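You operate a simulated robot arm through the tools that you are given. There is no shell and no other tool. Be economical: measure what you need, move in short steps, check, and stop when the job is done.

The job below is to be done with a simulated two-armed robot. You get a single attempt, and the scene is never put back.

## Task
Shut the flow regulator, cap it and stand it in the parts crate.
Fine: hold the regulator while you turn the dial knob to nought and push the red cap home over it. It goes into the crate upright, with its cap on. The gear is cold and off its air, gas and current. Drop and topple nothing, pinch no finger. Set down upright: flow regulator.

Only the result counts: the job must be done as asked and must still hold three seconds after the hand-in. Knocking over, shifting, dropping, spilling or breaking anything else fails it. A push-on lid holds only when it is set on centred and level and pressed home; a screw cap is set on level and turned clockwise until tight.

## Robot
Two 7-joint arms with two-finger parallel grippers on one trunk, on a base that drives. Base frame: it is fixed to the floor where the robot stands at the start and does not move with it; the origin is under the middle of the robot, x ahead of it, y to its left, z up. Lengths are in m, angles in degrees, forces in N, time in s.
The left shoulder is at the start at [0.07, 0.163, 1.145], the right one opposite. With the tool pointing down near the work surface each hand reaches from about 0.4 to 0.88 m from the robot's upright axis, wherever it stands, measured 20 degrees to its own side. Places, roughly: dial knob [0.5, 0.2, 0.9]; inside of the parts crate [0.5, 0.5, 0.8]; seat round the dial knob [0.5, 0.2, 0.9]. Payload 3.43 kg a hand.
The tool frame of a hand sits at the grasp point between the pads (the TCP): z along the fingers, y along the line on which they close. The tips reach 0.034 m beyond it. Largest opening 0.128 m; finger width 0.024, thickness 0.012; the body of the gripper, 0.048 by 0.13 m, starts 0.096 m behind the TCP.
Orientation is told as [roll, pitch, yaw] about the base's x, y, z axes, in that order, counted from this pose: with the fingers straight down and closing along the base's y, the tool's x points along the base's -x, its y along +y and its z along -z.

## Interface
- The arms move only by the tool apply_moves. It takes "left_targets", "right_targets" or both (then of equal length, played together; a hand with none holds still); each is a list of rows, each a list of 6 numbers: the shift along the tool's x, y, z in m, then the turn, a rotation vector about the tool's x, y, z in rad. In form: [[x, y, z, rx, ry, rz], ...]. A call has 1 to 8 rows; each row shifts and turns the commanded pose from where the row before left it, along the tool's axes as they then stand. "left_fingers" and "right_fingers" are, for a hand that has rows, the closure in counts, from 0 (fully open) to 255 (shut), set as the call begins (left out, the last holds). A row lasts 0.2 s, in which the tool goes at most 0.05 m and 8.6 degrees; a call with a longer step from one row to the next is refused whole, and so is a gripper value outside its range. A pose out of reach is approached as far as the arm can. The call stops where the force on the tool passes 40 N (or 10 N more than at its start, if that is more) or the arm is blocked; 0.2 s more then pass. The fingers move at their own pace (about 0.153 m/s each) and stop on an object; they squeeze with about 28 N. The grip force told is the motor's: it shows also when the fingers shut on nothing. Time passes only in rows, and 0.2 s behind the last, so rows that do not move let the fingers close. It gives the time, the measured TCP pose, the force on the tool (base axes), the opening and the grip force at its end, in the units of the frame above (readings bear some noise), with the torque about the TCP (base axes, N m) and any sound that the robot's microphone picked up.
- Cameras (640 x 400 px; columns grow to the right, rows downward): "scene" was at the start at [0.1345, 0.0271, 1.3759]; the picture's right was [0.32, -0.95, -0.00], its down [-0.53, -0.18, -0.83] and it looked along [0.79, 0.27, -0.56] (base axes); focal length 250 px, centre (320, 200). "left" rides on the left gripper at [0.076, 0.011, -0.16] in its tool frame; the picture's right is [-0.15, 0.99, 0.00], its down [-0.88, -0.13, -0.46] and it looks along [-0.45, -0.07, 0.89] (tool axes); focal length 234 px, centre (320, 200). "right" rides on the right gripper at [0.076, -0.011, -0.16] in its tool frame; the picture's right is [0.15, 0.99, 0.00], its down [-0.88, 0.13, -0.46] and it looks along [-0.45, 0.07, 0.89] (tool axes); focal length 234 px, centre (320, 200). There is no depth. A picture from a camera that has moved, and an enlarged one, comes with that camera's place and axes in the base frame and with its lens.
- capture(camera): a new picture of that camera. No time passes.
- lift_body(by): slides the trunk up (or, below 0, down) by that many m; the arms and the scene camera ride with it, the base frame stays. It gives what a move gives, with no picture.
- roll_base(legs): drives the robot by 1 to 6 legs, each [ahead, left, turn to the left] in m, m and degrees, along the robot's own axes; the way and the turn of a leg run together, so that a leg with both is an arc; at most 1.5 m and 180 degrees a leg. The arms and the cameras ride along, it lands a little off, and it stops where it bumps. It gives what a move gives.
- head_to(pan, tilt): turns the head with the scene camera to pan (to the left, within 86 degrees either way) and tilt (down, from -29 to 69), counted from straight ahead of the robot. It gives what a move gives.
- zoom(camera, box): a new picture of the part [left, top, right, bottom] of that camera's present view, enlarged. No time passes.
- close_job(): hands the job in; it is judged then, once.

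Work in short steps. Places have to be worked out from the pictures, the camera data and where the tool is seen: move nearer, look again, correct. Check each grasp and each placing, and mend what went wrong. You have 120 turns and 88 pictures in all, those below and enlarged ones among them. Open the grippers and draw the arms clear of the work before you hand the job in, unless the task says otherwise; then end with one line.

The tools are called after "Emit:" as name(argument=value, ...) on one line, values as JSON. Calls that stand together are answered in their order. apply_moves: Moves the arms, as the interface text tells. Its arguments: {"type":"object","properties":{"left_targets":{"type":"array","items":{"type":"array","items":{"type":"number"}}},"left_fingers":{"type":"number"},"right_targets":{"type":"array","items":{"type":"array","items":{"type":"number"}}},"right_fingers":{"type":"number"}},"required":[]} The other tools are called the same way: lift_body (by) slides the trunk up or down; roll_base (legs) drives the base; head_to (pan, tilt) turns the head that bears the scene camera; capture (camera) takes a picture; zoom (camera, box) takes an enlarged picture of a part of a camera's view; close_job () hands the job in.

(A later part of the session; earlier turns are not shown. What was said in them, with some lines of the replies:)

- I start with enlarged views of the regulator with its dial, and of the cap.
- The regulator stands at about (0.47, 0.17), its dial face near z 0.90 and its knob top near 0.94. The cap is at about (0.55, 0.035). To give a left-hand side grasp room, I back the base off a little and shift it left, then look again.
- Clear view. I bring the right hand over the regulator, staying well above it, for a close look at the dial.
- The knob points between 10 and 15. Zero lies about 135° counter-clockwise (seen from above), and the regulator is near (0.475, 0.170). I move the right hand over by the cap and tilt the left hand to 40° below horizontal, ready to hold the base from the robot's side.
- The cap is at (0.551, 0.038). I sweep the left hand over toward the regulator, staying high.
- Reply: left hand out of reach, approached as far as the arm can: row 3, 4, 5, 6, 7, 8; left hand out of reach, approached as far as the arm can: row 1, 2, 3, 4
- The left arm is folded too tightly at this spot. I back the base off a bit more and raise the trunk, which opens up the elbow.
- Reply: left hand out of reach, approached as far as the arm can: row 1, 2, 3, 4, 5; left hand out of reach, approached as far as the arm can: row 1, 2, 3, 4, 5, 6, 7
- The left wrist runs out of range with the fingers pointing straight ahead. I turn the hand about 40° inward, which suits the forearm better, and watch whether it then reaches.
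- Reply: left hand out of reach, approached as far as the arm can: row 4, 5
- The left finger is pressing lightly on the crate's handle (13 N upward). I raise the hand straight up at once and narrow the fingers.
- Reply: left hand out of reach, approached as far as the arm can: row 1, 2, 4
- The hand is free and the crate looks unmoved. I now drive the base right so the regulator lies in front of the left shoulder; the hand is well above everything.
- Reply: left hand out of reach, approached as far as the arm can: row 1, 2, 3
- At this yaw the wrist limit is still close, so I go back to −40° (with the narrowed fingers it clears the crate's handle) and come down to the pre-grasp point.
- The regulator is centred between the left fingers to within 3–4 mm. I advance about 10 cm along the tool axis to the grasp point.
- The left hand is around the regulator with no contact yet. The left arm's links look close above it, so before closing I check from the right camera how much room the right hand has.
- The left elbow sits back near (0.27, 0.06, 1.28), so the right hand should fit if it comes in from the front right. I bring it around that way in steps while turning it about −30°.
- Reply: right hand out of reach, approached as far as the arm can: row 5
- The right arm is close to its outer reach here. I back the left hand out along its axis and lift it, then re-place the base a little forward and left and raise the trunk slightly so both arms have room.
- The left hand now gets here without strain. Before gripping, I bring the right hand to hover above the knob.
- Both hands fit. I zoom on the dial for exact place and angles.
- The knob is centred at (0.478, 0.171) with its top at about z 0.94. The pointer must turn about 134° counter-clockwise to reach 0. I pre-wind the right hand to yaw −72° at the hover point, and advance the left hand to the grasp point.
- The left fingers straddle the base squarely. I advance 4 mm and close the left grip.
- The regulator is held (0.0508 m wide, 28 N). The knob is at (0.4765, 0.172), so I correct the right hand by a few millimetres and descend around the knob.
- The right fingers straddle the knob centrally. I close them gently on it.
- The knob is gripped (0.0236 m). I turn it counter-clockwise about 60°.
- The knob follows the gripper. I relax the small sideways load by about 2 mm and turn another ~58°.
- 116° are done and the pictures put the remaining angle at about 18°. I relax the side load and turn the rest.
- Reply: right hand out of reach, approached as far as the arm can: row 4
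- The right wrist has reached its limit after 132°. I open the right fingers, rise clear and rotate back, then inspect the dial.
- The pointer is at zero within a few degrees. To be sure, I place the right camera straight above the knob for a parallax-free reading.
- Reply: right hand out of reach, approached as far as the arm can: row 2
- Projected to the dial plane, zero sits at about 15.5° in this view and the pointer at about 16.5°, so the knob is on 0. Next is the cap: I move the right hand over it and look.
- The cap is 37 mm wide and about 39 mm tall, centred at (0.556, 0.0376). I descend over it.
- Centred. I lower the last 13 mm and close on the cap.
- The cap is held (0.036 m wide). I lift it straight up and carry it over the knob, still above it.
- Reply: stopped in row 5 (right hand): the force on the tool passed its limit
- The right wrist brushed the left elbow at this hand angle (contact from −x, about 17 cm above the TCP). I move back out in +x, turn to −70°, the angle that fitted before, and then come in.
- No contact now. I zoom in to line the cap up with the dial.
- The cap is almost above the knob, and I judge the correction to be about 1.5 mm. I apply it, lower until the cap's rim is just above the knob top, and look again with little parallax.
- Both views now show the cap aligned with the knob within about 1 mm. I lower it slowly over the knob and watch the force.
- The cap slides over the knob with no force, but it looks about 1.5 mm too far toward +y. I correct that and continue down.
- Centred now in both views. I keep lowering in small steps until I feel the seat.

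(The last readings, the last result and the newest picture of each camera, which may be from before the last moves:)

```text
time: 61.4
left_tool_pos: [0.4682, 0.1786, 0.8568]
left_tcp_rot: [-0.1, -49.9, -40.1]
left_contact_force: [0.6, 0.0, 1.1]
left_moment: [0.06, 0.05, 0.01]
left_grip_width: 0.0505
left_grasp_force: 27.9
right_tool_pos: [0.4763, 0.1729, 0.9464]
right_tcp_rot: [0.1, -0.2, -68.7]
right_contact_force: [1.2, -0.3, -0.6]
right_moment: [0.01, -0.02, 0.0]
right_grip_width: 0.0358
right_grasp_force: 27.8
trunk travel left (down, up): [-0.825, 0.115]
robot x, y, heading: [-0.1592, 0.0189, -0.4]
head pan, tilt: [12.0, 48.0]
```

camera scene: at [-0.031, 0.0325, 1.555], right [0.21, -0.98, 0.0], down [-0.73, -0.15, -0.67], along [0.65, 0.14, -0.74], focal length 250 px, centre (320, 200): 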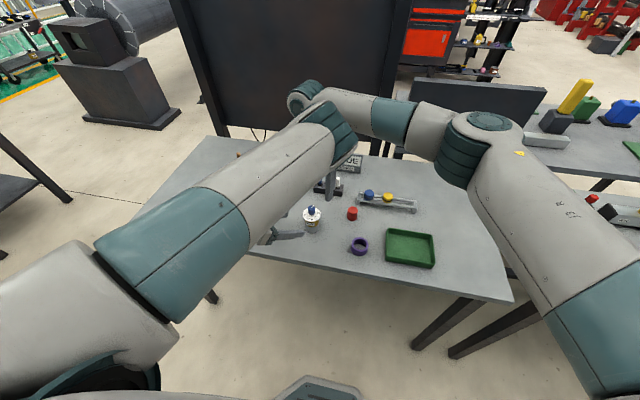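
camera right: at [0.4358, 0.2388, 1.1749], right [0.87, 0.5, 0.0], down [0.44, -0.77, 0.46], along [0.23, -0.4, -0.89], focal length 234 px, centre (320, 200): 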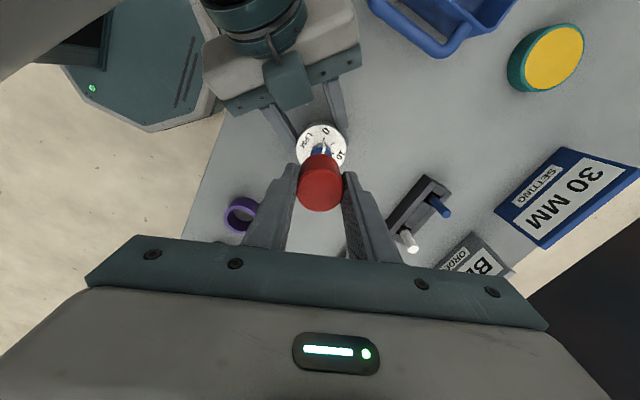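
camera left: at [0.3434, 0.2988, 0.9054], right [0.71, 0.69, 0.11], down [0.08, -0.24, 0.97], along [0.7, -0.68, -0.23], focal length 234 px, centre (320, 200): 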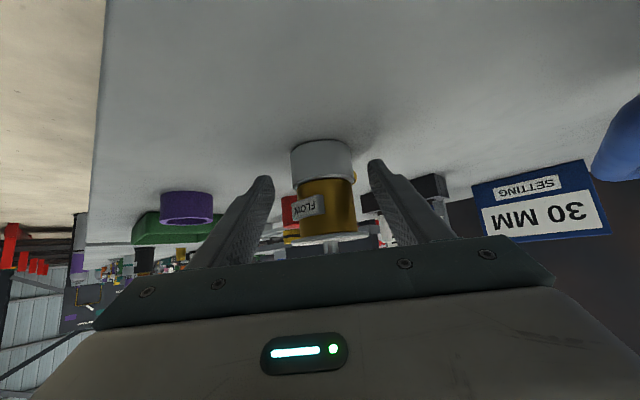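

Emit:
apply_moves(right_targets=[[0, 0, 0.002, 0, 0, 0], [0, 0, 0.002, 0, 0, 0], [0, 0, 0.002, 0, 0, 0]])

Emit:
zoom(camera="scene", box=[290, 185, 340, 235])

```text
time: 62.2
left_tool_pos: [0.4678, 0.1792, 0.8564]
left_tcp_rot: [-0.1, -49.8, -40.1]
left_contact_force: [4.5, 1.8, -5.0]
left_moment: [0.16, 0.39, 0.03]
left_grip_width: 0.0504
left_grasp_force: 28.0
right_tool_pos: [0.4764, 0.1717, 0.9415]
right_tcp_rot: [0.1, -0.2, -68.6]
right_contact_force: [-3.7, -2.6, 8.2]
right_moment: [-0.33, 0.06, 0.02]
right_grip_width: 0.0359
right_grasp_force: 27.6
trunk travel left (down, up): [-0.825, 0.115]
robot x, y, heading: [-0.1581, 0.0173, -0.2]
head pan, tilt: [12.0, 48.0]
```

```text
8.00 times, centred on (315, 210) of scene
camera zoom: at [-0.0312, 0.0334, 1.555], right [0.21, -0.98, 0.0], down [-0.73, -0.15, -0.67], along [0.65, 0.14, -0.74], focal length 2000 px, centre (360, 120)
```

zoom: 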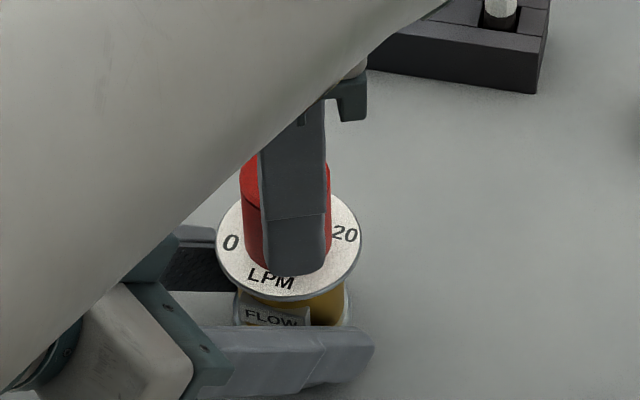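

Contact has begun (8 N). I press on toward about 30 N.

Emit:
apply_moves(right_targets=[[0, 0, 0.002, 0, 0, 0], [0, 0, 0.002, 0, 0, 0], [0, 0, 0.002, 0, 0, 0]])

Emit:
zoom(camera="right", box=[270, 115, 370, 225])

```text
time: 63.0
left_tool_pos: [0.4668, 0.1795, 0.855]
left_tcp_rot: [-0.2, -49.8, -40.0]
left_contact_force: [9.0, 4.0, -16.3]
left_moment: [0.18, 0.38, 0.14]
left_grip_width: 0.0505
left_grasp_force: 28.5
right_tool_pos: [0.4761, 0.1721, 0.9349]
right_tcp_rot: [0.1, -0.2, -68.7]
right_contact_force: [-9.0, -3.4, 22.5]
right_moment: [-0.15, 0.49, -0.02]
right_grip_width: 0.036
right_grasp_force: 27.8
trunk travel left (down, up): [-0.825, 0.115]
robot x, y, heading: [-0.1568, 0.0178, -0.1]
head pan, tilt: [12.0, 48.0]
```

```text
3.64 times, centred on (320, 170) of right
camera zoom: at [0.4377, 0.2401, 1.094], right [0.87, 0.5, 0.0], down [0.44, -0.77, 0.46], along [0.23, -0.4, -0.89], focal length 852 px, centre (320, 309)
```

zoom: 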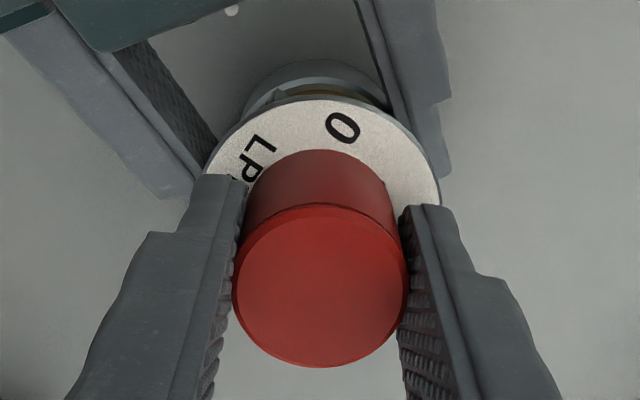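

The cap has slid a few millimetres in the fingers and the fingertips are near the dial. I let go, rise, and check the seat before pressing on the cap's top with closed fingers.

Emit:
apply_moves(right_targets=[[0, 0, -0.002, 0, 0, 0], [0, 0, 0, 0, 0, 0]], right_fingers=130)

Emit:
apply_moves(right_targets=[[0, 0, -0.025, 0, 0, 0], [0, 0, -0.035, 0, 0, 0], [0, 0, -0.04, 0, 0, 0]])

Emit:
zoom(camera="scene", box=[290, 185, 340, 235])

Emit:
zoom(camera="right", box=[280, 90, 370, 180])

```text
time: 63.6
left_tool_pos: [0.4691, 0.1796, 0.856]
left_tcp_rot: [-0.1, -49.9, -40.1]
left_contact_force: [-0.4, 0.1, -0.7]
left_moment: [-0.01, 0.05, -0.01]
left_grip_width: 0.0507
left_grasp_force: 27.9
right_tool_pos: [0.4774, 0.1728, 0.9359]
right_tcp_rot: [0.2, -0.2, -68.8]
right_contact_force: [0.3, 1.0, 0.0]
right_moment: [0.01, 0.01, -0.03]
right_grip_width: 0.0623
right_grasp_force: 0.1
trunk travel left (down, up): [-0.825, 0.115]
robot x, y, heading: [-0.1595, 0.0193, 0.0]
head pan, tilt: [12.0, 48.0]
```

```text
time: 64.4
left_tool_pos: [0.4677, 0.1792, 0.8556]
left_tcp_rot: [-0.2, -49.9, -40.1]
left_contact_force: [0.5, 0.3, -0.3]
left_moment: [0.01, 0.0, 0.03]
left_grip_width: 0.0506
left_grasp_force: 28.0
right_tool_pos: [0.477, 0.1737, 1.0365]
right_tcp_rot: [0.1, -0.4, -68.6]
right_contact_force: [-0.6, -0.7, 0.1]
right_moment: [0.02, 0.0, 0.03]
right_grip_width: 0.0627
right_grasp_force: 0.0
trunk travel left (down, up): [-0.825, 0.115]
robot x, y, heading: [-0.159, 0.0186, -0.2]
head pan, tilt: [12.0, 48.0]
```

```text
8.00 times, centred on (315, 210) of scene
camera zoom: at [-0.0317, 0.0336, 1.5549], right [0.21, -0.98, 0.0], down [-0.73, -0.15, -0.67], along [0.65, 0.14, -0.74], focal length 2000 px, centre (360, 120)
```

zoom: 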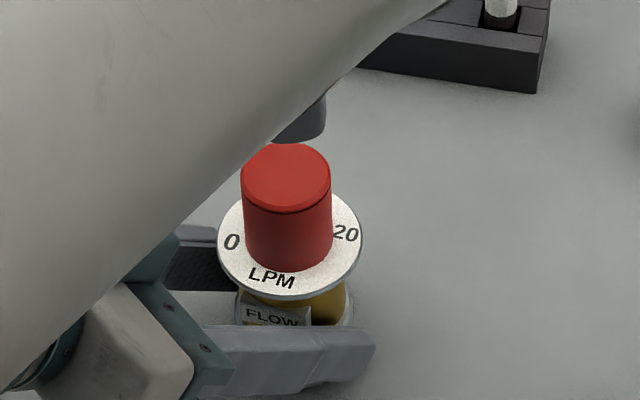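

```text
4.44 times, centred on (325, 135) of right
camera zoom: at [0.4377, 0.2404, 1.1967], right [0.87, 0.5, 0.0], down [0.44, -0.77, 0.46], along [0.23, -0.4, -0.89], focal length 1041 px, centre (298, 489)
```

zoom: 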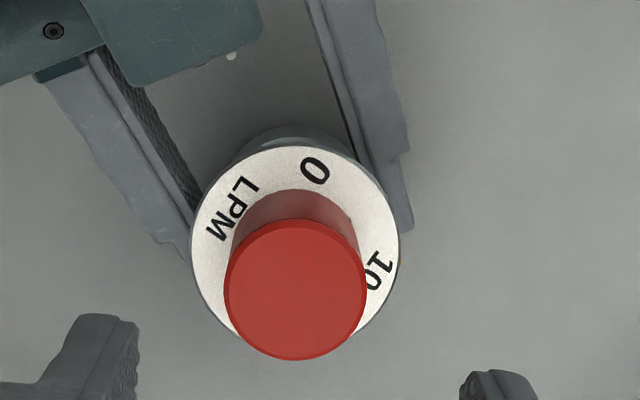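

The cap sits level and centred on the dial. To make sure it is home, I close the right fingers and press straight down on its top.

Emit:
apply_moves(right_targets=[[0, 0, 0, 0, 0, 0], [0, 0, 0, 0, 0, 0], [-0.001, 0, 0.02, 0, 0, 0], [0, 0, 0.02, 0, 0, 0], [0, 0, 0.012, 0, 0, 0]], right_fingers=255)

Emit:
apply_moves(right_targets=[[0, 0, 0.003, 0, 0, 0], [0, 0, 0.003, 0, 0, 0], [0, 0, 0.003, 0, 0, 0], [0, 0, 0.003, 0, 0, 0], [0, 0, 0.003, 0, 0, 0], [0, 0, 0.003, 0, 0, 0]])

```text
time: 65.6
left_tool_pos: [0.4685, 0.1783, 0.8551]
left_tcp_rot: [-0.3, -49.9, -40.1]
left_contact_force: [0.2, -0.4, -0.1]
left_moment: [0.05, 0.03, 0.01]
left_grip_width: 0.0506
left_grasp_force: 27.8
right_tool_pos: [0.4761, 0.1712, 0.9826]
right_tcp_rot: [0.0, -0.1, -68.6]
right_contact_force: [1.5, -0.5, -0.5]
right_moment: [-0.02, 0.02, 0.0]
right_grip_width: 0.0
right_grasp_force: 27.7
trunk travel left (down, up): [-0.825, 0.115]
robot x, y, heading: [-0.1571, 0.0203, 0.2]
head pan, tilt: [12.0, 48.0]
```

```text
time: 67.1
left_tool_pos: [0.468, 0.1792, 0.8572]
left_tcp_rot: [0.0, -49.9, -40.2]
left_contact_force: [-1.5, -0.1, 3.9]
left_moment: [0.0, 0.11, 0.05]
left_grip_width: 0.0507
left_grasp_force: 28.0
right_tool_pos: [0.4775, 0.1711, 0.9714]
right_tcp_rot: [0.4, -0.2, -68.8]
right_contact_force: [-2.1, -2.4, 8.3]
right_moment: [-0.08, 0.07, -0.02]
right_grip_width: 0.0
right_grasp_force: 27.7
trunk travel left (down, up): [-0.825, 0.115]
robot x, y, heading: [-0.1613, 0.0188, -0.4]
head pan, tilt: [12.0, 48.0]
stopped in row 6 (right hand): the force on the tool passed its limit (the readings are from after the stop); the commanded pose is now the measured one
```

The press reached the 40 N limit with no further travel, so the cap is home. I raise the right hand away and check the seat closely.

Emit:
apply_moves(right_targets=[[0, 0, -0.03, 0, 0, 0], [0, 0, -0.04, 0, 0, 0], [0, 0, -0.04, 0, 0, 0], [0, 0.045, -0.02, 0, 0, 0], [0, 0.045, 0, 0, 0, 0], [-0.045, 0.01, 0, 0, 0, 0], [-0.045, 0, 0, 0, 0, 0], [-0.045, 0, 0, 0, 0, 0]])

Emit:
zoom(camera="scene", box=[290, 185, 340, 235])

Emit:
capture(camera="right")

Emit:
zoom(camera="left", box=[260, 120, 390, 280])

```text
time: 68.9
left_tool_pos: [0.4694, 0.1793, 0.8557]
left_tcp_rot: [0.1, -49.8, -40.2]
left_contact_force: [1.2, 0.1, 8.8]
left_moment: [0.0, -0.09, -0.01]
left_grip_width: 0.0505
left_grasp_force: 28.0
right_tool_pos: [0.6076, 0.0732, 1.1026]
right_tcp_rot: [0.4, 0.0, -68.6]
right_contact_force: [-1.0, -0.3, -0.4]
right_moment: [0.01, 0.02, -0.01]
right_grip_width: 0.0
right_grasp_force: 28.2
right hand out of reach, approached as far as the arm can: row 5
trunk travel left (down, up): [-0.825, 0.115]
robot x, y, heading: [-0.157, 0.0196, -0.2]
head pan, tilt: [12.0, 48.0]
```

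```text
8.00 times, centred on (315, 210) of scene
camera zoom: at [-0.0318, 0.0313, 1.5551], right [0.21, -0.98, 0.0], down [-0.73, -0.15, -0.67], along [0.66, 0.14, -0.74], focal length 2000 px, centre (360, 120)
```

zoom: 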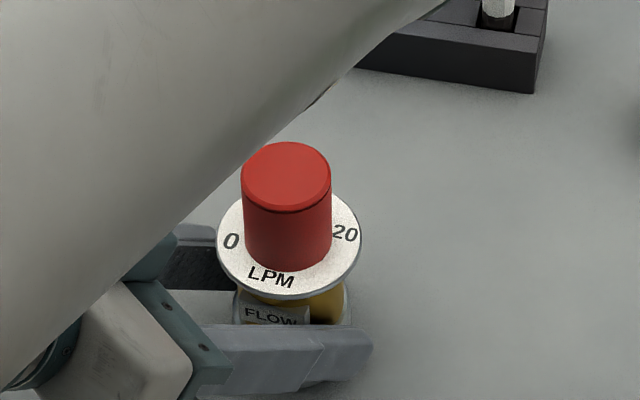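

```text
20 pictures are left
camera right: at [0.5689, 0.141, 1.2617], right [0.87, 0.5, 0.01], down [0.44, -0.77, 0.46], along [0.23, -0.4, -0.89], focal length 234 px, centre (320, 200)
```

right: 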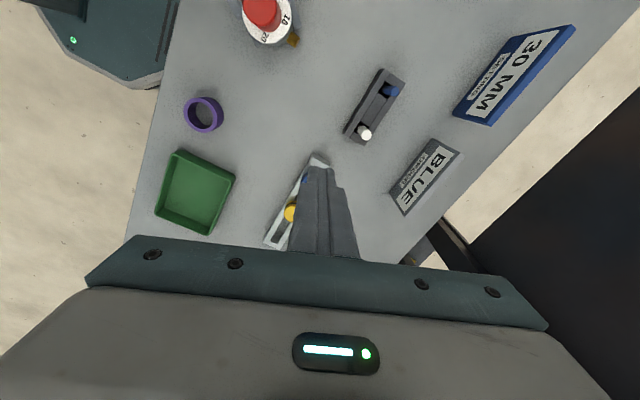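

```text
2.50 times, centred on (325, 200) of left
camera zoom: at [0.3457, 0.2979, 0.9023], right [0.71, 0.7, 0.11], down [0.08, -0.24, 0.97], along [0.7, -0.68, -0.23], focal length 585 px, centre (308, 200)
```

zoom: 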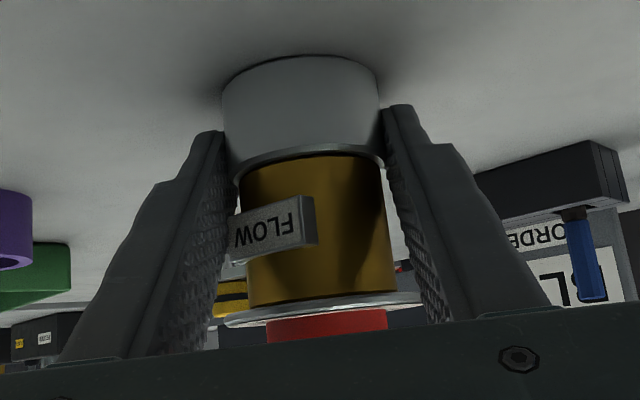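

The cap is flush and level. With this shallow 40° grip the hand and its camera would foul the crate wall, so I'll regrasp at a steeper 52°. I open the left hand, back out along its axis, and tilt.

Emit:
apply_moves(left_targets=[[0, 0, 0, 0, 0, 0], [0, 0, 0, 0, 0, 0]], left_fingers=90)

Emit:
apply_moves(left_targets=[[0, 0, -0.03, 0, 0, 0], [0, 0, -0.04, 0, 0, 0], [0, 0, -0.04, 0, 0, 0], [0, 0, 0, 0, 0.105, 0], [0, 0, 0, 0, 0.105, 0], [0, 0, 0, 0, 0, 0]])

Emit:
capture(camera="left")

```text
time: 69.5
left_tool_pos: [0.4678, 0.1798, 0.8549]
left_tcp_rot: [0.0, -49.7, -40.1]
left_contact_force: [0.5, 0.3, 0.2]
left_moment: [0.0, -0.01, -0.01]
left_grip_width: 0.0828
left_grasp_force: 0.0
right_tool_pos: [0.6088, 0.0747, 1.1016]
right_tcp_rot: [0.4, -0.2, -68.8]
right_contact_force: [-0.2, -0.1, 0.0]
right_moment: [0.0, 0.0, -0.01]
right_grip_width: 0.0002
right_grasp_force: 27.7
trunk travel left (down, up): [-0.825, 0.115]
robot x, y, heading: [-0.1594, 0.0173, -0.0]
head pan, tilt: [12.0, 48.0]
```

```text
time: 70.9
left_tool_pos: [0.4056, 0.2347, 0.9257]
left_tcp_rot: [-0.1, -37.7, -40.0]
left_contact_force: [-0.2, 0.1, 0.0]
left_moment: [-0.02, 0.0, 0.01]
left_grip_width: 0.0828
left_grasp_force: 0.0
right_tool_pos: [0.6083, 0.0767, 1.1012]
right_tcp_rot: [0.3, -0.2, -68.7]
right_contact_force: [0.6, -0.4, 0.2]
right_moment: [-0.04, 0.02, 0.02]
right_grip_width: 0.0
right_grasp_force: 27.9
trunk travel left (down, up): [-0.825, 0.115]
robot x, y, heading: [-0.1592, 0.0169, -0.0]
head pan, tilt: [12.0, 48.0]
```

```text
18 pictures are left
camera left: at [0.2926, 0.3446, 1.0062], right [0.73, 0.68, 0.09], down [0.24, -0.37, 0.9], along [0.65, -0.63, -0.43], focal length 234 px, centre (320, 200)
```

left: 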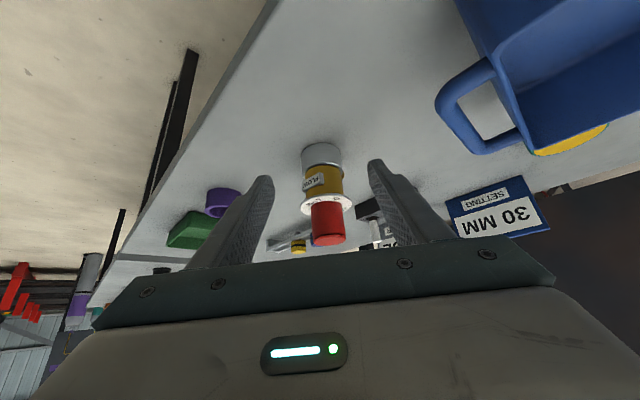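

Upright and free. I align and go in along the steeper axis.

Emit:
apply_moves(left_targets=[[-0.026, -0.001, 0, 0, 0, 0], [0, 0, 0.03, 0, 0, 0], [0, 0, 0.03, 0, 0, 0], [0, 0, 0.025, 0, 0, 0], [0, 0, 0.015, 0, 0, 0], [0, 0, 0, 0, 0, 0]])

Emit:
zoom(camera="left", box=[230, 100, 410, 280])

```text
time: 72.3
left_tool_pos: [0.4701, 0.1927, 0.8611]
left_tcp_rot: [-0.3, -37.9, -40.1]
left_contact_force: [-0.3, 0.3, 1.2]
left_moment: [0.01, 0.0, 0.02]
left_grip_width: 0.0831
left_grasp_force: 0.0
left hand out of reach, approached as far as the arm can: row 2, 3, 5
right_tool_pos: [0.6096, 0.0759, 1.1014]
right_tcp_rot: [0.3, -0.2, -68.7]
right_contact_force: [-0.6, 0.0, 0.3]
right_moment: [-0.01, -0.01, 0.0]
right_grip_width: 0.0002
right_grasp_force: 28.2
trunk travel left (down, up): [-0.825, 0.115]
robot x, y, heading: [-0.1566, 0.02, -0.2]
head pan, tilt: [12.0, 48.0]
```

```text
2.22 times, centred on (320, 190) of left
camera zoom: at [0.3579, 0.3032, 0.9407], right [0.73, 0.68, 0.09], down [0.24, -0.37, 0.9], along [0.64, -0.63, -0.43], focal length 520 px, centre (320, 222)
```

zoom: 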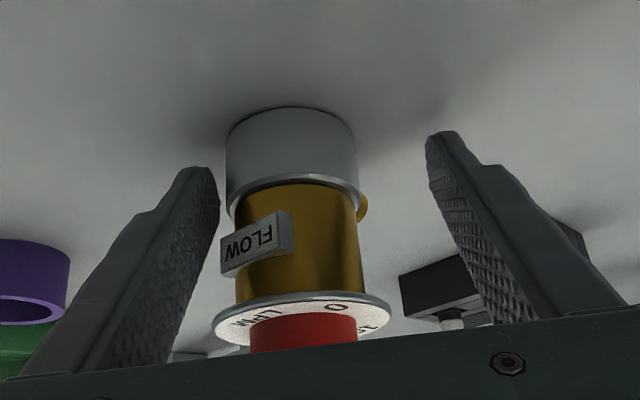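

Near the arm's inner limit the hand came in about 12 mm off to one side. I back out cleanly, shift the base 4 cm right to get away from that limit, and retry.

Emit:
apply_moves(left_targets=[[0, 0, -0.025, 0, 0, 0], [0, 0, -0.04, 0, 0, 0], [0, 0, -0.04, 0, 0, 0], [0, 0, -0.035, 0, 0, 0], [0, 0, 0, 0, 0, 0]])

Emit:
roll_base(legs=[[0, -0.045, 0]])

Emit:
apply_moves(left_targets=[[0, 0, 0, 0, 0, 0], [0, 0, 0, 0, 0, 0]])

```text
time: 73.5
left_tool_pos: [0.4048, 0.2489, 0.9719]
left_tcp_rot: [-0.1, -37.7, -40.1]
left_contact_force: [0.6, 1.0, 0.3]
left_moment: [0.01, 0.02, -0.01]
left_grip_width: 0.0826
left_grasp_force: 0.1
right_tool_pos: [0.6083, 0.0763, 1.1013]
right_tcp_rot: [0.2, -0.2, -68.7]
right_contact_force: [-0.8, 0.5, 0.2]
right_moment: [-0.01, -0.02, 0.01]
right_grip_width: 0.0
right_grasp_force: 27.9
trunk travel left (down, up): [-0.825, 0.115]
robot x, y, heading: [-0.158, 0.0206, -0.2]
head pan, tilt: [12.0, 48.0]
```

```text
time: 74.4
left_tool_pos: [0.4054, 0.2116, 0.9678]
left_tcp_rot: [-0.4, -38.0, -39.8]
left_contact_force: [0.0, 1.5, 1.0]
left_moment: [-0.07, -0.01, 0.01]
left_grip_width: 0.0829
left_grasp_force: 0.1
right_tool_pos: [0.6082, 0.0401, 1.1008]
right_tcp_rot: [0.2, -0.5, -68.5]
right_contact_force: [0.1, 1.4, -1.1]
right_moment: [-0.07, -0.03, 0.0]
right_grip_width: 0.0
right_grasp_force: 28.1
trunk travel left (down, up): [-0.825, 0.115]
robot x, y, heading: [-0.1583, -0.0256, -0.3]
head pan, tilt: [12.0, 48.0]
```

```text
time: 75.0
left_tool_pos: [0.4045, 0.2093, 0.9698]
left_tcp_rot: [-0.2, -37.8, -39.8]
left_contact_force: [-1.0, 0.7, 0.2]
left_moment: [-0.05, -0.02, 0.01]
left_grip_width: 0.0833
left_grasp_force: 0.1
right_tool_pos: [0.6074, 0.0356, 1.1015]
right_tcp_rot: [0.4, -0.3, -68.4]
right_contact_force: [-0.2, 0.7, -0.4]
right_moment: [-0.01, 0.0, 0.05]
right_grip_width: 0.0003
right_grasp_force: 28.1
trunk travel left (down, up): [-0.825, 0.115]
robot x, y, heading: [-0.1582, -0.0237, 0.1]
head pan, tilt: [12.0, 48.0]
```

Emit:
apply_moves(left_targets=[[0.0132, 0.018, 0.006, 0, 0, 0], [0, 0, 0.03, 0, 0, 0], [0, 0, 0, 0, 0, 0]])

Emit:
zoom(camera="left", box=[200, 80, 440, 280])

```text
time: 75.8
left_tool_pos: [0.4245, 0.2124, 0.9337]
left_tcp_rot: [0.0, -37.7, -40.0]
left_contact_force: [-0.4, -0.5, 0.8]
left_moment: [0.02, 0.02, 0.02]
left_grip_width: 0.0826
left_grasp_force: 0.1
right_tool_pos: [0.6066, 0.0323, 1.1019]
right_tcp_rot: [0.4, -0.1, -68.6]
right_contact_force: [-0.2, -0.5, 0.0]
right_moment: [0.02, 0.01, 0.01]
right_grip_width: 0.0002
right_grasp_force: 28.1
trunk travel left (down, up): [-0.825, 0.115]
robot x, y, heading: [-0.1611, -0.0274, 0.0]
head pan, tilt: [12.0, 48.0]
```

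```text
2.00 times, centred on (320, 180) of left
camera zoom: at [0.3117, 0.3228, 1.014], right [0.72, 0.68, 0.09], down [0.24, -0.37, 0.9], along [0.65, -0.63, -0.43], focal length 468 px, centre (320, 240)
```

zoom: 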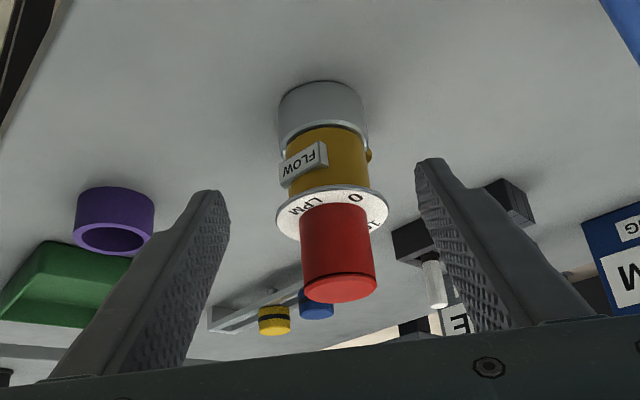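

Emit:
apply_moves(left_targets=[[0.0015, 0.0025, 0.03, 0, 0, 0], [0, 0, 0.03, 0, 0, 0], [0, 0, 0.029, 0, 0, 0], [0, 0, 0, 0, 0, 0]])

Emit:
zoom(camera="left", box=[230, 100, 410, 280])

```text
time: 76.8
left_tool_pos: [0.4668, 0.1789, 0.8637]
left_tcp_rot: [-0.1, -37.7, -40.0]
left_contact_force: [-0.1, 0.2, 0.4]
left_moment: [-0.03, 0.02, 0.01]
left_grip_width: 0.0825
left_grasp_force: 0.0
right_tool_pos: [0.6081, 0.0329, 1.1015]
right_tcp_rot: [0.3, -0.3, -68.5]
right_contact_force: [0.0, -0.2, 0.6]
right_moment: [-0.01, -0.01, -0.02]
right_grip_width: 0.0001
right_grasp_force: 28.1
trunk travel left (down, up): [-0.825, 0.115]
robot x, y, heading: [-0.1575, -0.0267, -0.0]
head pan, tilt: [12.0, 48.0]
```

```text
2.22 times, centred on (320, 190) of left
camera zoom: at [0.3548, 0.2893, 0.9437], right [0.72, 0.68, 0.09], down [0.24, -0.37, 0.9], along [0.65, -0.63, -0.43], focal length 520 px, centre (320, 222)
```

zoom: 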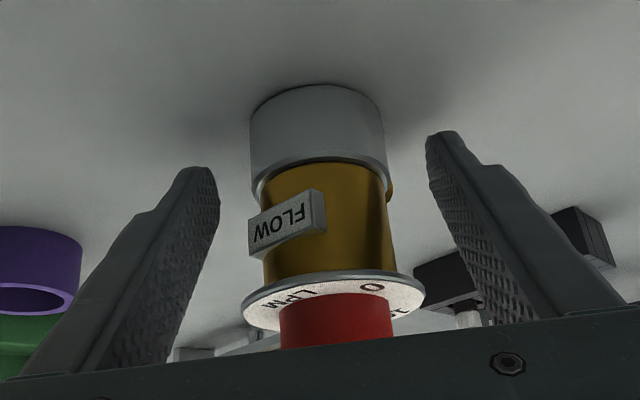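

Well centred. I advance 4 mm, close the left grip, and check it.

Emit:
apply_moves(left_targets=[[0, 0, 0.004, 0, 0, 0]])

Emit:
apply_moves(left_targets=[[0, 0, 0, 0, 0, 0], [0, 0, 0, 0, 0, 0], [0, 0, 0, 0, 0, 0]], left_fingers=255)

```text
time: 77.2
left_tool_pos: [0.4706, 0.1782, 0.8594]
left_tcp_rot: [-0.1, -37.6, -39.9]
left_contact_force: [-0.6, 0.2, -0.7]
left_moment: [-0.01, -0.01, 0.01]
left_grip_width: 0.0828
left_grasp_force: 0.0
right_tool_pos: [0.6087, 0.0336, 1.1004]
right_tcp_rot: [0.2, -0.2, -68.4]
right_contact_force: [0.8, 0.6, 0.4]
right_moment: [0.0, 0.01, 0.02]
right_grip_width: 0.0
right_grasp_force: 27.8
trunk travel left (down, up): [-0.825, 0.115]
robot x, y, heading: [-0.1588, -0.024, -0.4]
head pan, tilt: [12.0, 48.0]
```

```text
time: 78.0
left_tool_pos: [0.4692, 0.1783, 0.8607]
left_tcp_rot: [-0.2, -37.6, -39.9]
left_contact_force: [-0.7, 0.0, -0.6]
left_moment: [0.02, 0.03, 0.0]
left_grip_width: 0.0505
left_grasp_force: 27.7
right_tool_pos: [0.6086, 0.0333, 1.0998]
right_tcp_rot: [0.3, -0.2, -68.5]
right_contact_force: [-0.8, -0.3, 0.2]
right_moment: [0.02, -0.05, 0.01]
right_grip_width: 0.0
right_grasp_force: 27.7
trunk travel left (down, up): [-0.825, 0.115]
robot x, y, heading: [-0.1584, -0.0249, -0.3]
head pan, tilt: [12.0, 48.0]
```

Held (0.0505 m, 28 N). I lift 6 cm straight up and check that it hangs upright.

Emit:
apply_moves(left_targets=[[-0.0061, 0, -0.0079, 0, 0, 0], [-0.0122, 0, -0.0158, 0, 0, 0], [-0.0183, 0, -0.0237, 0, 0, 0], [0, 0, 0, 0, 0, 0]])

Emit:
capture(camera="scene")

```text
time: 79.0
left_tool_pos: [0.4687, 0.1798, 0.9196]
left_tcp_rot: [-0.1, -37.7, -39.8]
left_contact_force: [1.4, 0.2, -1.6]
left_moment: [0.01, 0.04, -0.01]
left_grip_width: 0.0505
left_grasp_force: 27.7
right_tool_pos: [0.6076, 0.0334, 1.1008]
right_tcp_rot: [0.3, -0.3, -68.5]
right_contact_force: [-0.6, -0.3, -0.9]
right_moment: [-0.02, 0.04, 0.0]
right_grip_width: 0.0001
right_grasp_force: 28.2
trunk travel left (down, up): [-0.825, 0.115]
robot x, y, heading: [-0.1607, -0.0245, 0.1]
head pan, tilt: [12.0, 48.0]
```

```text
14 pictures are left
camera scene: at [-0.0306, -0.0106, 1.5549], right [0.21, -0.98, 0.0], down [-0.73, -0.15, -0.67], along [0.65, 0.14, -0.74], focal length 250 px, centre (320, 200)
```

scene: 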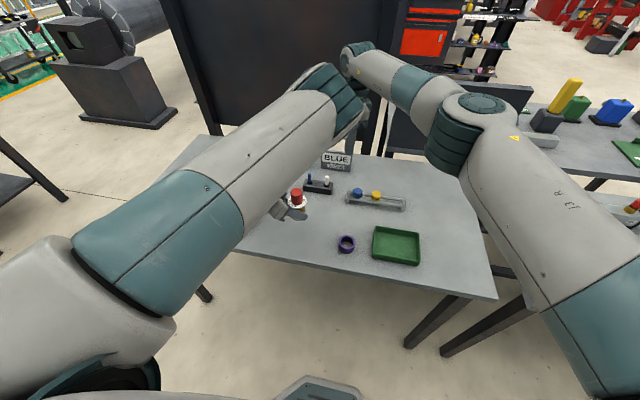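

Upright and secure. I raise it another 10 cm and carry it left over the crate.

Emit:
apply_moves(left_targets=[[-0.0183, 0, -0.0237, 0, 0, 0], [-0.0183, 0, -0.0237, 0, 0, 0], [-0.0183, 0, -0.0237, 0, 0, 0], [-0.0092, 0, -0.0119, 0, 0, 0], [0, 0, 0, 0, 0, 0]])

Emit:
apply_moves(left_targets=[[0.0188, 0.0341, -0.0145, 0, 0, 0], [0.0188, 0.0341, -0.0145, 0, 0, 0], [0.0188, 0.0341, -0.0145, 0, 0, 0], [0.0188, 0.0341, -0.0145, 0, 0, 0], [0.0188, 0.0341, -0.0145, 0, 0, 0], [0.0188, 0.0341, -0.0145, 0, 0, 0], [0.0188, 0.0341, -0.0145, 0, 0, 0], [0, 0, 0, 0, 0, 0]])

Emit:
apply_moves(left_targets=[[0, 0, 0, -0.0856, 0, -0.1107], [0, 0, 0, -0.0856, 0, -0.1107], [0, 0, 0, -0.0856, 0, -0.1107], [0, 0, 0, -0.0856, 0, -0.1107], [0, 0, 0, 0, 0, 0]])

```text
time: 80.2
left_tool_pos: [0.4693, 0.1812, 1.0236]
left_tcp_rot: [-0.1, -37.6, -39.9]
left_contact_force: [0.2, -0.7, -1.4]
left_moment: [0.01, 0.03, 0.01]
left_grip_width: 0.0506
left_grasp_force: 27.9
right_tool_pos: [0.6078, 0.034, 1.1012]
right_tcp_rot: [0.4, -0.1, -68.5]
right_contact_force: [0.3, -0.5, -1.7]
right_moment: [0.0, -0.01, 0.01]
right_grip_width: 0.0
right_grasp_force: 27.8
trunk travel left (down, up): [-0.825, 0.115]
robot x, y, heading: [-0.1594, -0.0229, -0.1]
head pan, tilt: [12.0, 48.0]
```

```text
time: 82.0
left_tool_pos: [0.4944, 0.4718, 1.0224]
left_tcp_rot: [0.0, -37.7, -40.0]
left_contact_force: [-0.2, -0.1, -1.1]
left_moment: [0.01, 0.03, -0.01]
left_grip_width: 0.0508
left_grasp_force: 27.9
right_tool_pos: [0.6082, 0.0332, 1.1017]
right_tcp_rot: [0.2, -0.2, -68.5]
right_contact_force: [-0.2, 0.5, -0.7]
right_moment: [0.01, -0.03, -0.04]
right_grip_width: 0.0001
right_grasp_force: 27.9
trunk travel left (down, up): [-0.825, 0.115]
robot x, y, heading: [-0.1535, -0.0255, -0.1]
head pan, tilt: [12.0, 48.0]
```

```text
time: 83.2
left_tool_pos: [0.4961, 0.4696, 1.0231]
left_tcp_rot: [0.0, -37.8, -7.8]
left_contact_force: [0.0, 0.6, -2.6]
left_moment: [-0.01, -0.01, -0.01]
left_grip_width: 0.0508
left_grasp_force: 27.6
right_tool_pos: [0.6093, 0.0343, 1.1015]
right_tcp_rot: [0.3, -0.1, -68.4]
right_contact_force: [0.2, 1.3, 0.5]
right_moment: [-0.04, 0.0, 0.01]
right_grip_width: 0.0
right_grasp_force: 27.6
trunk travel left (down, up): [-0.825, 0.115]
robot x, y, heading: [-0.1581, -0.0245, -0.1]
head pan, tilt: [12.0, 48.0]
```

It's over the crate with the hand nearly straight. I turn the head toward the crate and look with both cameras.

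Emit:
head_to(pan=35, tilt=45)

Emit:
capture(camera="scene")

Emit:
capture(camera="left")

```text
time: 84.1
left_tool_pos: [0.4956, 0.4696, 1.0229]
left_tcp_rot: [-0.1, -37.7, -7.9]
left_contact_force: [0.5, -0.2, -2.4]
left_moment: [0.0, 0.01, 0.0]
left_grip_width: 0.0503
left_grasp_force: 28.0
right_tool_pos: [0.6077, 0.0338, 1.1005]
right_tcp_rot: [0.3, -0.2, -68.5]
right_contact_force: [0.7, 0.2, 0.0]
right_moment: [-0.03, 0.01, -0.04]
right_grip_width: 0.0
right_grasp_force: 28.0
trunk travel left (down, up): [-0.825, 0.115]
robot x, y, heading: [-0.1577, -0.0253, -0.3]
head pan, tilt: [35.0, 45.0]
```

```text
13 pictures are left
camera scene: at [-0.0413, 0.0195, 1.5591], right [0.57, -0.82, 0.0], down [-0.58, -0.4, -0.71], along [0.58, 0.4, -0.71], focal length 250 px, centre (320, 200)
```

scene: 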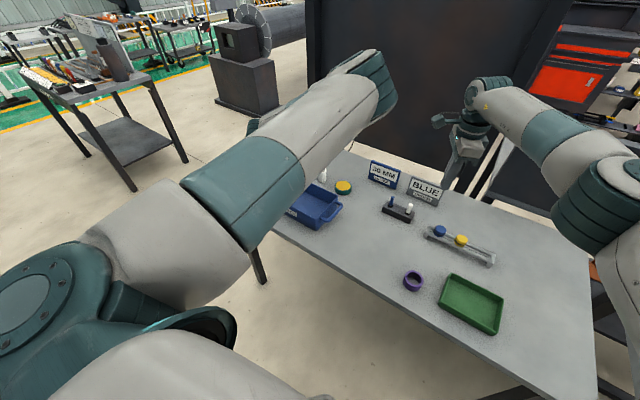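

```text
12 pictures are left
camera left: at [0.3418, 0.5026, 1.1036], right [0.25, 0.96, 0.09], down [0.4, -0.19, 0.9], along [0.88, -0.19, -0.43], focal length 234 px, centre (320, 200)
```

left: 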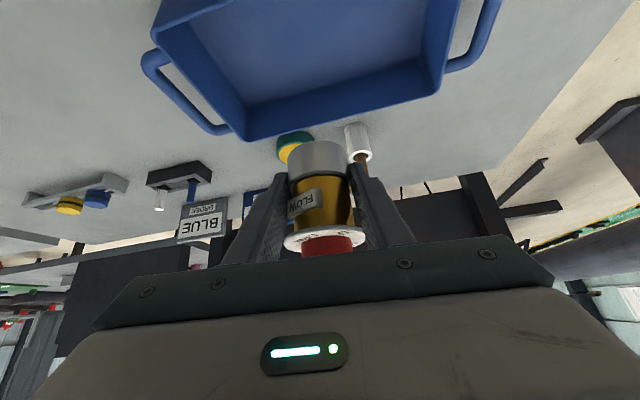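

In the left camera the crate's inner top edges come out at x ≈ 0.43–0.555, y ≈ 0.37–0.605. The regulator is at (0.505, 0.468), close to centre, so I lower it 11 cm and watch the force.

Emit:
apply_moves(left_targets=[[0.0199, 0, 0.0225, 0, 0, 0], [0.0183, 0, 0.0237, 0, 0, 0], [0.0183, 0, 0.0237, 0, 0, 0], [0.0122, 0, 0.0158, 0, 0, 0], [0, 0, 0, 0, 0, 0]])

Emit:
capture(camera="left")

```text
time: 85.3
left_tool_pos: [0.4926, 0.4684, 0.9127]
left_tcp_rot: [-0.1, -37.8, -8.0]
left_contact_force: [0.0, 1.4, -2.4]
left_moment: [0.02, 0.0, 0.01]
left_grip_width: 0.0506
left_grasp_force: 27.6
right_tool_pos: [0.6079, 0.0337, 1.1016]
right_tcp_rot: [0.3, -0.2, -68.5]
right_contact_force: [-0.4, 0.1, -0.1]
right_moment: [0.0, -0.03, -0.02]
right_grip_width: 0.0
right_grasp_force: 28.5
trunk travel left (down, up): [-0.825, 0.115]
robot x, y, heading: [-0.1566, -0.0249, -0.1]
head pan, tilt: [35.0, 45.0]
```

```text
11 pictures are left
camera left: at [0.3391, 0.5014, 0.9937], right [0.25, 0.96, 0.09], down [0.4, -0.19, 0.9], along [0.88, -0.19, -0.43], focal length 234 px, centre (320, 200)
```

left: 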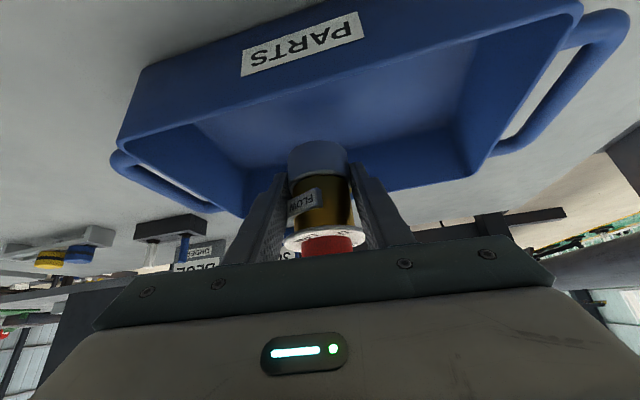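

Clear of all walls: the front wall's top is at x ≈ 0.416, as assumed. I lower further, slowing near the floor.

Emit:
apply_moves(left_targets=[[0.0122, 0, 0.0158, 0, 0, 0], [0.0079, 0, 0.0103, 0, 0, 0], [0.003, 0, 0.004, 0, 0, 0], [0.0018, 0, 0.0024, 0, 0, 0], [0, 0, 0, 0, 0, 0]])

```text
time: 86.5
left_tool_pos: [0.4927, 0.4696, 0.8721]
left_tcp_rot: [-0.1, -37.7, -7.9]
left_contact_force: [0.3, -0.7, -2.0]
left_moment: [0.0, 0.03, 0.02]
left_grip_width: 0.0506
left_grasp_force: 27.5
right_tool_pos: [0.6078, 0.0337, 1.101]
right_tcp_rot: [0.3, -0.1, -68.5]
right_contact_force: [-0.1, 0.3, -0.2]
right_moment: [0.04, -0.01, 0.01]
right_grip_width: 0.0002
right_grasp_force: 28.2
trunk travel left (down, up): [-0.825, 0.115]
robot x, y, heading: [-0.159, -0.0257, 0.2]
head pan, tilt: [35.0, 45.0]
```

Emit:
apply_moves(left_targets=[[0.0012, 0, 0.0016, 0, 0, 0], [0.0012, 0, 0.0016, 0, 0, 0], [0, 0, 0, 0, 0, 0]])

Emit:
apply_moves(left_targets=[[0.0009, 0, 0.0012, 0, 0, 0], [0, 0, 0, 0, 0, 0]])

```text
time: 87.3
left_tool_pos: [0.4933, 0.4695, 0.8688]
left_tcp_rot: [-0.1, -37.7, -7.8]
left_contact_force: [0.3, 0.4, -1.8]
left_moment: [0.03, 0.01, 0.0]
left_grip_width: 0.0504
left_grasp_force: 28.6
right_tool_pos: [0.6083, 0.0338, 1.1019]
right_tcp_rot: [0.4, -0.2, -68.5]
right_contact_force: [-0.6, 0.2, 0.3]
right_moment: [0.0, -0.02, 0.0]
right_grip_width: 0.0001
right_grasp_force: 27.8
trunk travel left (down, up): [-0.825, 0.115]
robot x, y, heading: [-0.1613, -0.0255, -0.0]
head pan, tilt: [35.0, 45.0]
```

```text
time: 87.9
left_tool_pos: [0.4923, 0.4693, 0.8673]
left_tcp_rot: [-0.1, -37.6, -7.9]
left_contact_force: [0.4, 0.3, -1.5]
left_moment: [0.0, -0.01, -0.01]
left_grip_width: 0.0504
left_grasp_force: 28.1
right_tool_pos: [0.6074, 0.0341, 1.1013]
right_tcp_rot: [0.3, -0.1, -68.5]
right_contact_force: [0.5, -0.3, -0.7]
right_moment: [0.0, 0.02, 0.01]
right_grip_width: 0.0002
right_grasp_force: 28.2
trunk travel left (down, up): [-0.825, 0.115]
robot x, y, heading: [-0.1576, -0.0236, -0.1]
head pan, tilt: [35.0, 45.0]
```

Still free: only the weight shows, about −1.7 N. I keep stepping down 1.5 mm at a time.

Emit:
apply_moves(left_targets=[[0.0009, 0, 0.0012, 0, 0, 0], [0.0, 0, 0.0, 0, 0, 0]])

Emit:
apply_moves(left_targets=[[0.0009, 0, 0.0012, 0, 0, 0], [0, 0, 0, 0, 0, 0]])

```text
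time: 88.5
left_tool_pos: [0.493, 0.4684, 0.865]
left_tcp_rot: [-0.2, -37.7, -7.8]
left_contact_force: [0.4, -0.3, -1.6]
left_moment: [-0.01, 0.06, 0.01]
left_grip_width: 0.0506
left_grasp_force: 28.2
right_tool_pos: [0.6079, 0.0334, 1.101]
right_tcp_rot: [0.4, -0.2, -68.4]
right_contact_force: [0.6, -0.1, -0.3]
right_moment: [-0.02, -0.04, 0.0]
right_grip_width: 0.0002
right_grasp_force: 27.9
trunk travel left (down, up): [-0.825, 0.115]
robot x, y, heading: [-0.1584, -0.028, 0.0]
head pan, tilt: [35.0, 45.0]
```

```text
time: 89.1
left_tool_pos: [0.4945, 0.4689, 0.8644]
left_tcp_rot: [-0.1, -37.7, -7.9]
left_contact_force: [-0.1, 0.7, 0.7]
left_moment: [0.1, 0.01, -0.02]
left_grip_width: 0.0504
left_grasp_force: 28.1
right_tool_pos: [0.6075, 0.0334, 1.1008]
right_tcp_rot: [0.3, -0.2, -68.5]
right_contact_force: [0.6, -0.7, -0.1]
right_moment: [-0.02, 0.03, 0.01]
right_grip_width: 0.0
right_grasp_force: 28.5
trunk travel left (down, up): [-0.825, 0.115]
robot x, y, heading: [-0.1602, -0.0277, 0.2]
head pan, tilt: [35.0, 45.0]
```

Contact: the weight has gone off the hand. I settle another 0.7 mm, then open the fingers.

Emit:
apply_moves(left_targets=[[0.0004, 0, 0.0006, 0, 0, 0], [0, 0, 0, 0, 0, 0]])

Emit:
apply_moves(left_targets=[[0, 0, 0, 0, 0, 0], [0, 0, 0, 0, 0, 0]], left_fingers=90)

Emit:
zoom(camera="left", box=[220, 80, 420, 280])

```text
time: 89.7
left_tool_pos: [0.4943, 0.4692, 0.8644]
left_tcp_rot: [-0.1, -37.7, -7.9]
left_contact_force: [1.4, 2.2, 5.8]
left_moment: [0.2, 0.02, -0.01]
left_grip_width: 0.0505
left_grasp_force: 28.1
right_tool_pos: [0.6077, 0.0335, 1.1019]
right_tcp_rot: [0.3, -0.1, -68.5]
right_contact_force: [-1.0, 0.2, -0.8]
right_moment: [0.01, -0.03, 0.0]
right_grip_width: 0.0
right_grasp_force: 28.3
trunk travel left (down, up): [-0.825, 0.115]
robot x, y, heading: [-0.1573, -0.0275, -0.2]
head pan, tilt: [35.0, 45.0]
```

```text
time: 90.3
left_tool_pos: [0.4926, 0.4691, 0.8631]
left_tcp_rot: [-0.2, -37.8, -7.9]
left_contact_force: [-0.2, 0.3, -0.3]
left_moment: [0.01, -0.01, -0.03]
left_grip_width: 0.083
left_grasp_force: 0.0
right_tool_pos: [0.6078, 0.0334, 1.1019]
right_tcp_rot: [0.3, -0.2, -68.5]
right_contact_force: [-0.1, -0.5, -0.6]
right_moment: [-0.01, -0.04, 0.03]
right_grip_width: 0.0002
right_grasp_force: 27.6
trunk travel left (down, up): [-0.825, 0.115]
robot x, y, heading: [-0.1604, -0.0282, -0.2]
head pan, tilt: [35.0, 45.0]
```

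```text
2.00 times, centred on (320, 180) of left
camera zoom: at [0.3394, 0.5019, 0.9439], right [0.25, 0.96, 0.09], down [0.4, -0.19, 0.9], along [0.88, -0.19, -0.43], focal length 468 px, centre (320, 240)
```

zoom: 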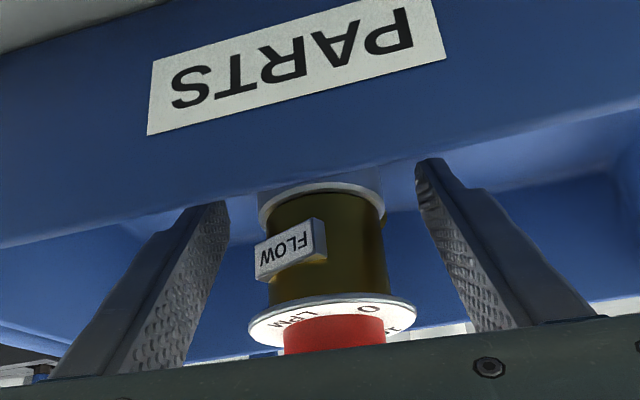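

Released cleanly; the regulator stands between the open fingers. I withdraw along the tool axis, then up and away.

Emit:
apply_moves(left_targets=[[0, 0, -0.02, 0, 0, 0], [0, 0, -0.03, 0, 0, 0], [0, 0, -0.04, 0, 0, 0], [0, 0, -0.04, 0, 0, 0], [-0.0183, 0, -0.0237, 0, 0, 0], [-0.0244, 0, -0.0316, 0, 0, 0], [-0.0244, 0, -0.0316, 0, 0, 0], [-0.0244, 0, -0.0316, 0, 0, 0]])

Emit:
capture(camera="left")

```text
time: 92.1
left_tool_pos: [0.4127, 0.4801, 1.1188]
left_tcp_rot: [-0.2, -37.7, -7.8]
left_contact_force: [1.2, -0.6, 0.6]
left_moment: [-0.02, -0.03, -0.01]
left_grip_width: 0.0825
left_grasp_force: 0.1
right_tool_pos: [0.6078, 0.0323, 1.1005]
right_tcp_rot: [0.4, -0.2, -68.4]
right_contact_force: [-1.1, -1.2, 0.2]
right_moment: [0.02, -0.02, -0.03]
right_grip_width: 0.0001
right_grasp_force: 27.8
trunk travel left (down, up): [-0.825, 0.115]
robot x, y, heading: [-0.1586, -0.0234, -0.2]
head pan, tilt: [35.0, 45.0]
```

```text
9 pictures are left
camera left: at [0.2593, 0.5124, 1.1981], right [0.25, 0.96, 0.09], down [0.4, -0.19, 0.9], along [0.88, -0.19, -0.43], focal length 234 px, centre (320, 200)
```

left: 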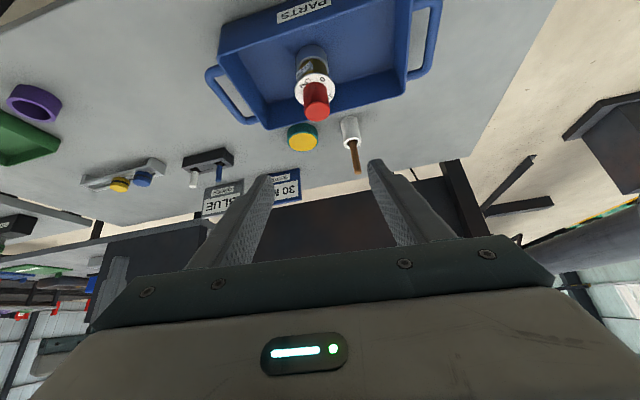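

The regulator stands upright and capped in the crate. I open both grippers, move them farther away, and take one close look.

Emit:
apply_moves(left_targets=[[-0.0244, 0, -0.0316, 0, 0, 0], [0, 0, 0, 0, 0, 0], [0, 0, 0, 0, 0, 0]], left_fingers=0, right_targets=[[0, 0, -0.03, 0, 0, 0], [0, 0, -0.03, 0, 0, 0], [0, 0, 0, 0, 0, 0]], right_fingers=0)

Emit:
zoom(camera="left", box=[180, 0, 460, 180])

Emit:
capture(camera="scene")

```text
time: 92.9
left_tool_pos: [0.4146, 0.4801, 1.1558]
left_tcp_rot: [0.0, -37.6, -7.9]
left_contact_force: [-0.5, 0.0, -0.1]
left_moment: [0.01, 0.02, -0.03]
left_grip_width: 0.1277
left_grasp_force: 0.1
right_tool_pos: [0.6086, 0.0335, 1.1589]
right_tcp_rot: [0.2, -0.2, -68.6]
right_contact_force: [-0.6, -0.2, -0.6]
right_moment: [-0.03, -0.01, 0.0]
right_grip_width: 0.1279
right_grasp_force: 0.0
trunk travel left (down, up): [-0.825, 0.115]
robot x, y, heading: [-0.1559, -0.0238, -0.1]
head pan, tilt: [35.0, 45.0]
```

```text
2.22 times, centred on (320, 90) of left
camera zoom: at [0.2611, 0.5142, 1.2365], right [0.25, 0.96, 0.09], down [0.4, -0.19, 0.9], along [0.88, -0.19, -0.43], focal length 520 px, centre (320, 444)
```

zoom: 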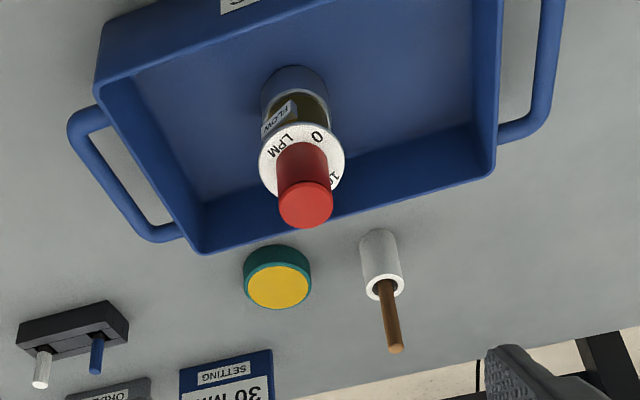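

```text
7 pictures are left
camera scene: at [-0.0403, 0.0201, 1.559], right [0.57, -0.82, 0.0], down [-0.58, -0.41, -0.71], along [0.58, 0.4, -0.71], focal length 250 px, centre (320, 200)
```

scene: 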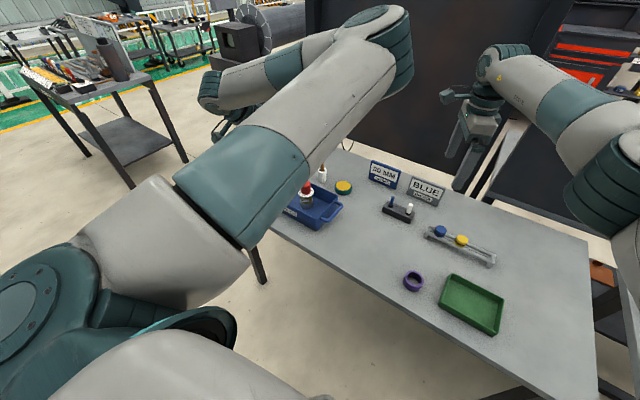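

The regulator stands upright in the crate with its cap on, nothing else has moved, and both grippers are open and clear, so I hand the job in.

Emit:
close_job()

```text
The job is handed in.
```

I turned the dial to 0 (within about 1°), pressed the red cap home over it, and stood the regulator upright in the parts crate; the left finger pressed lightly on the crate's handle once (about 13 N), and the pictures showed no shift.
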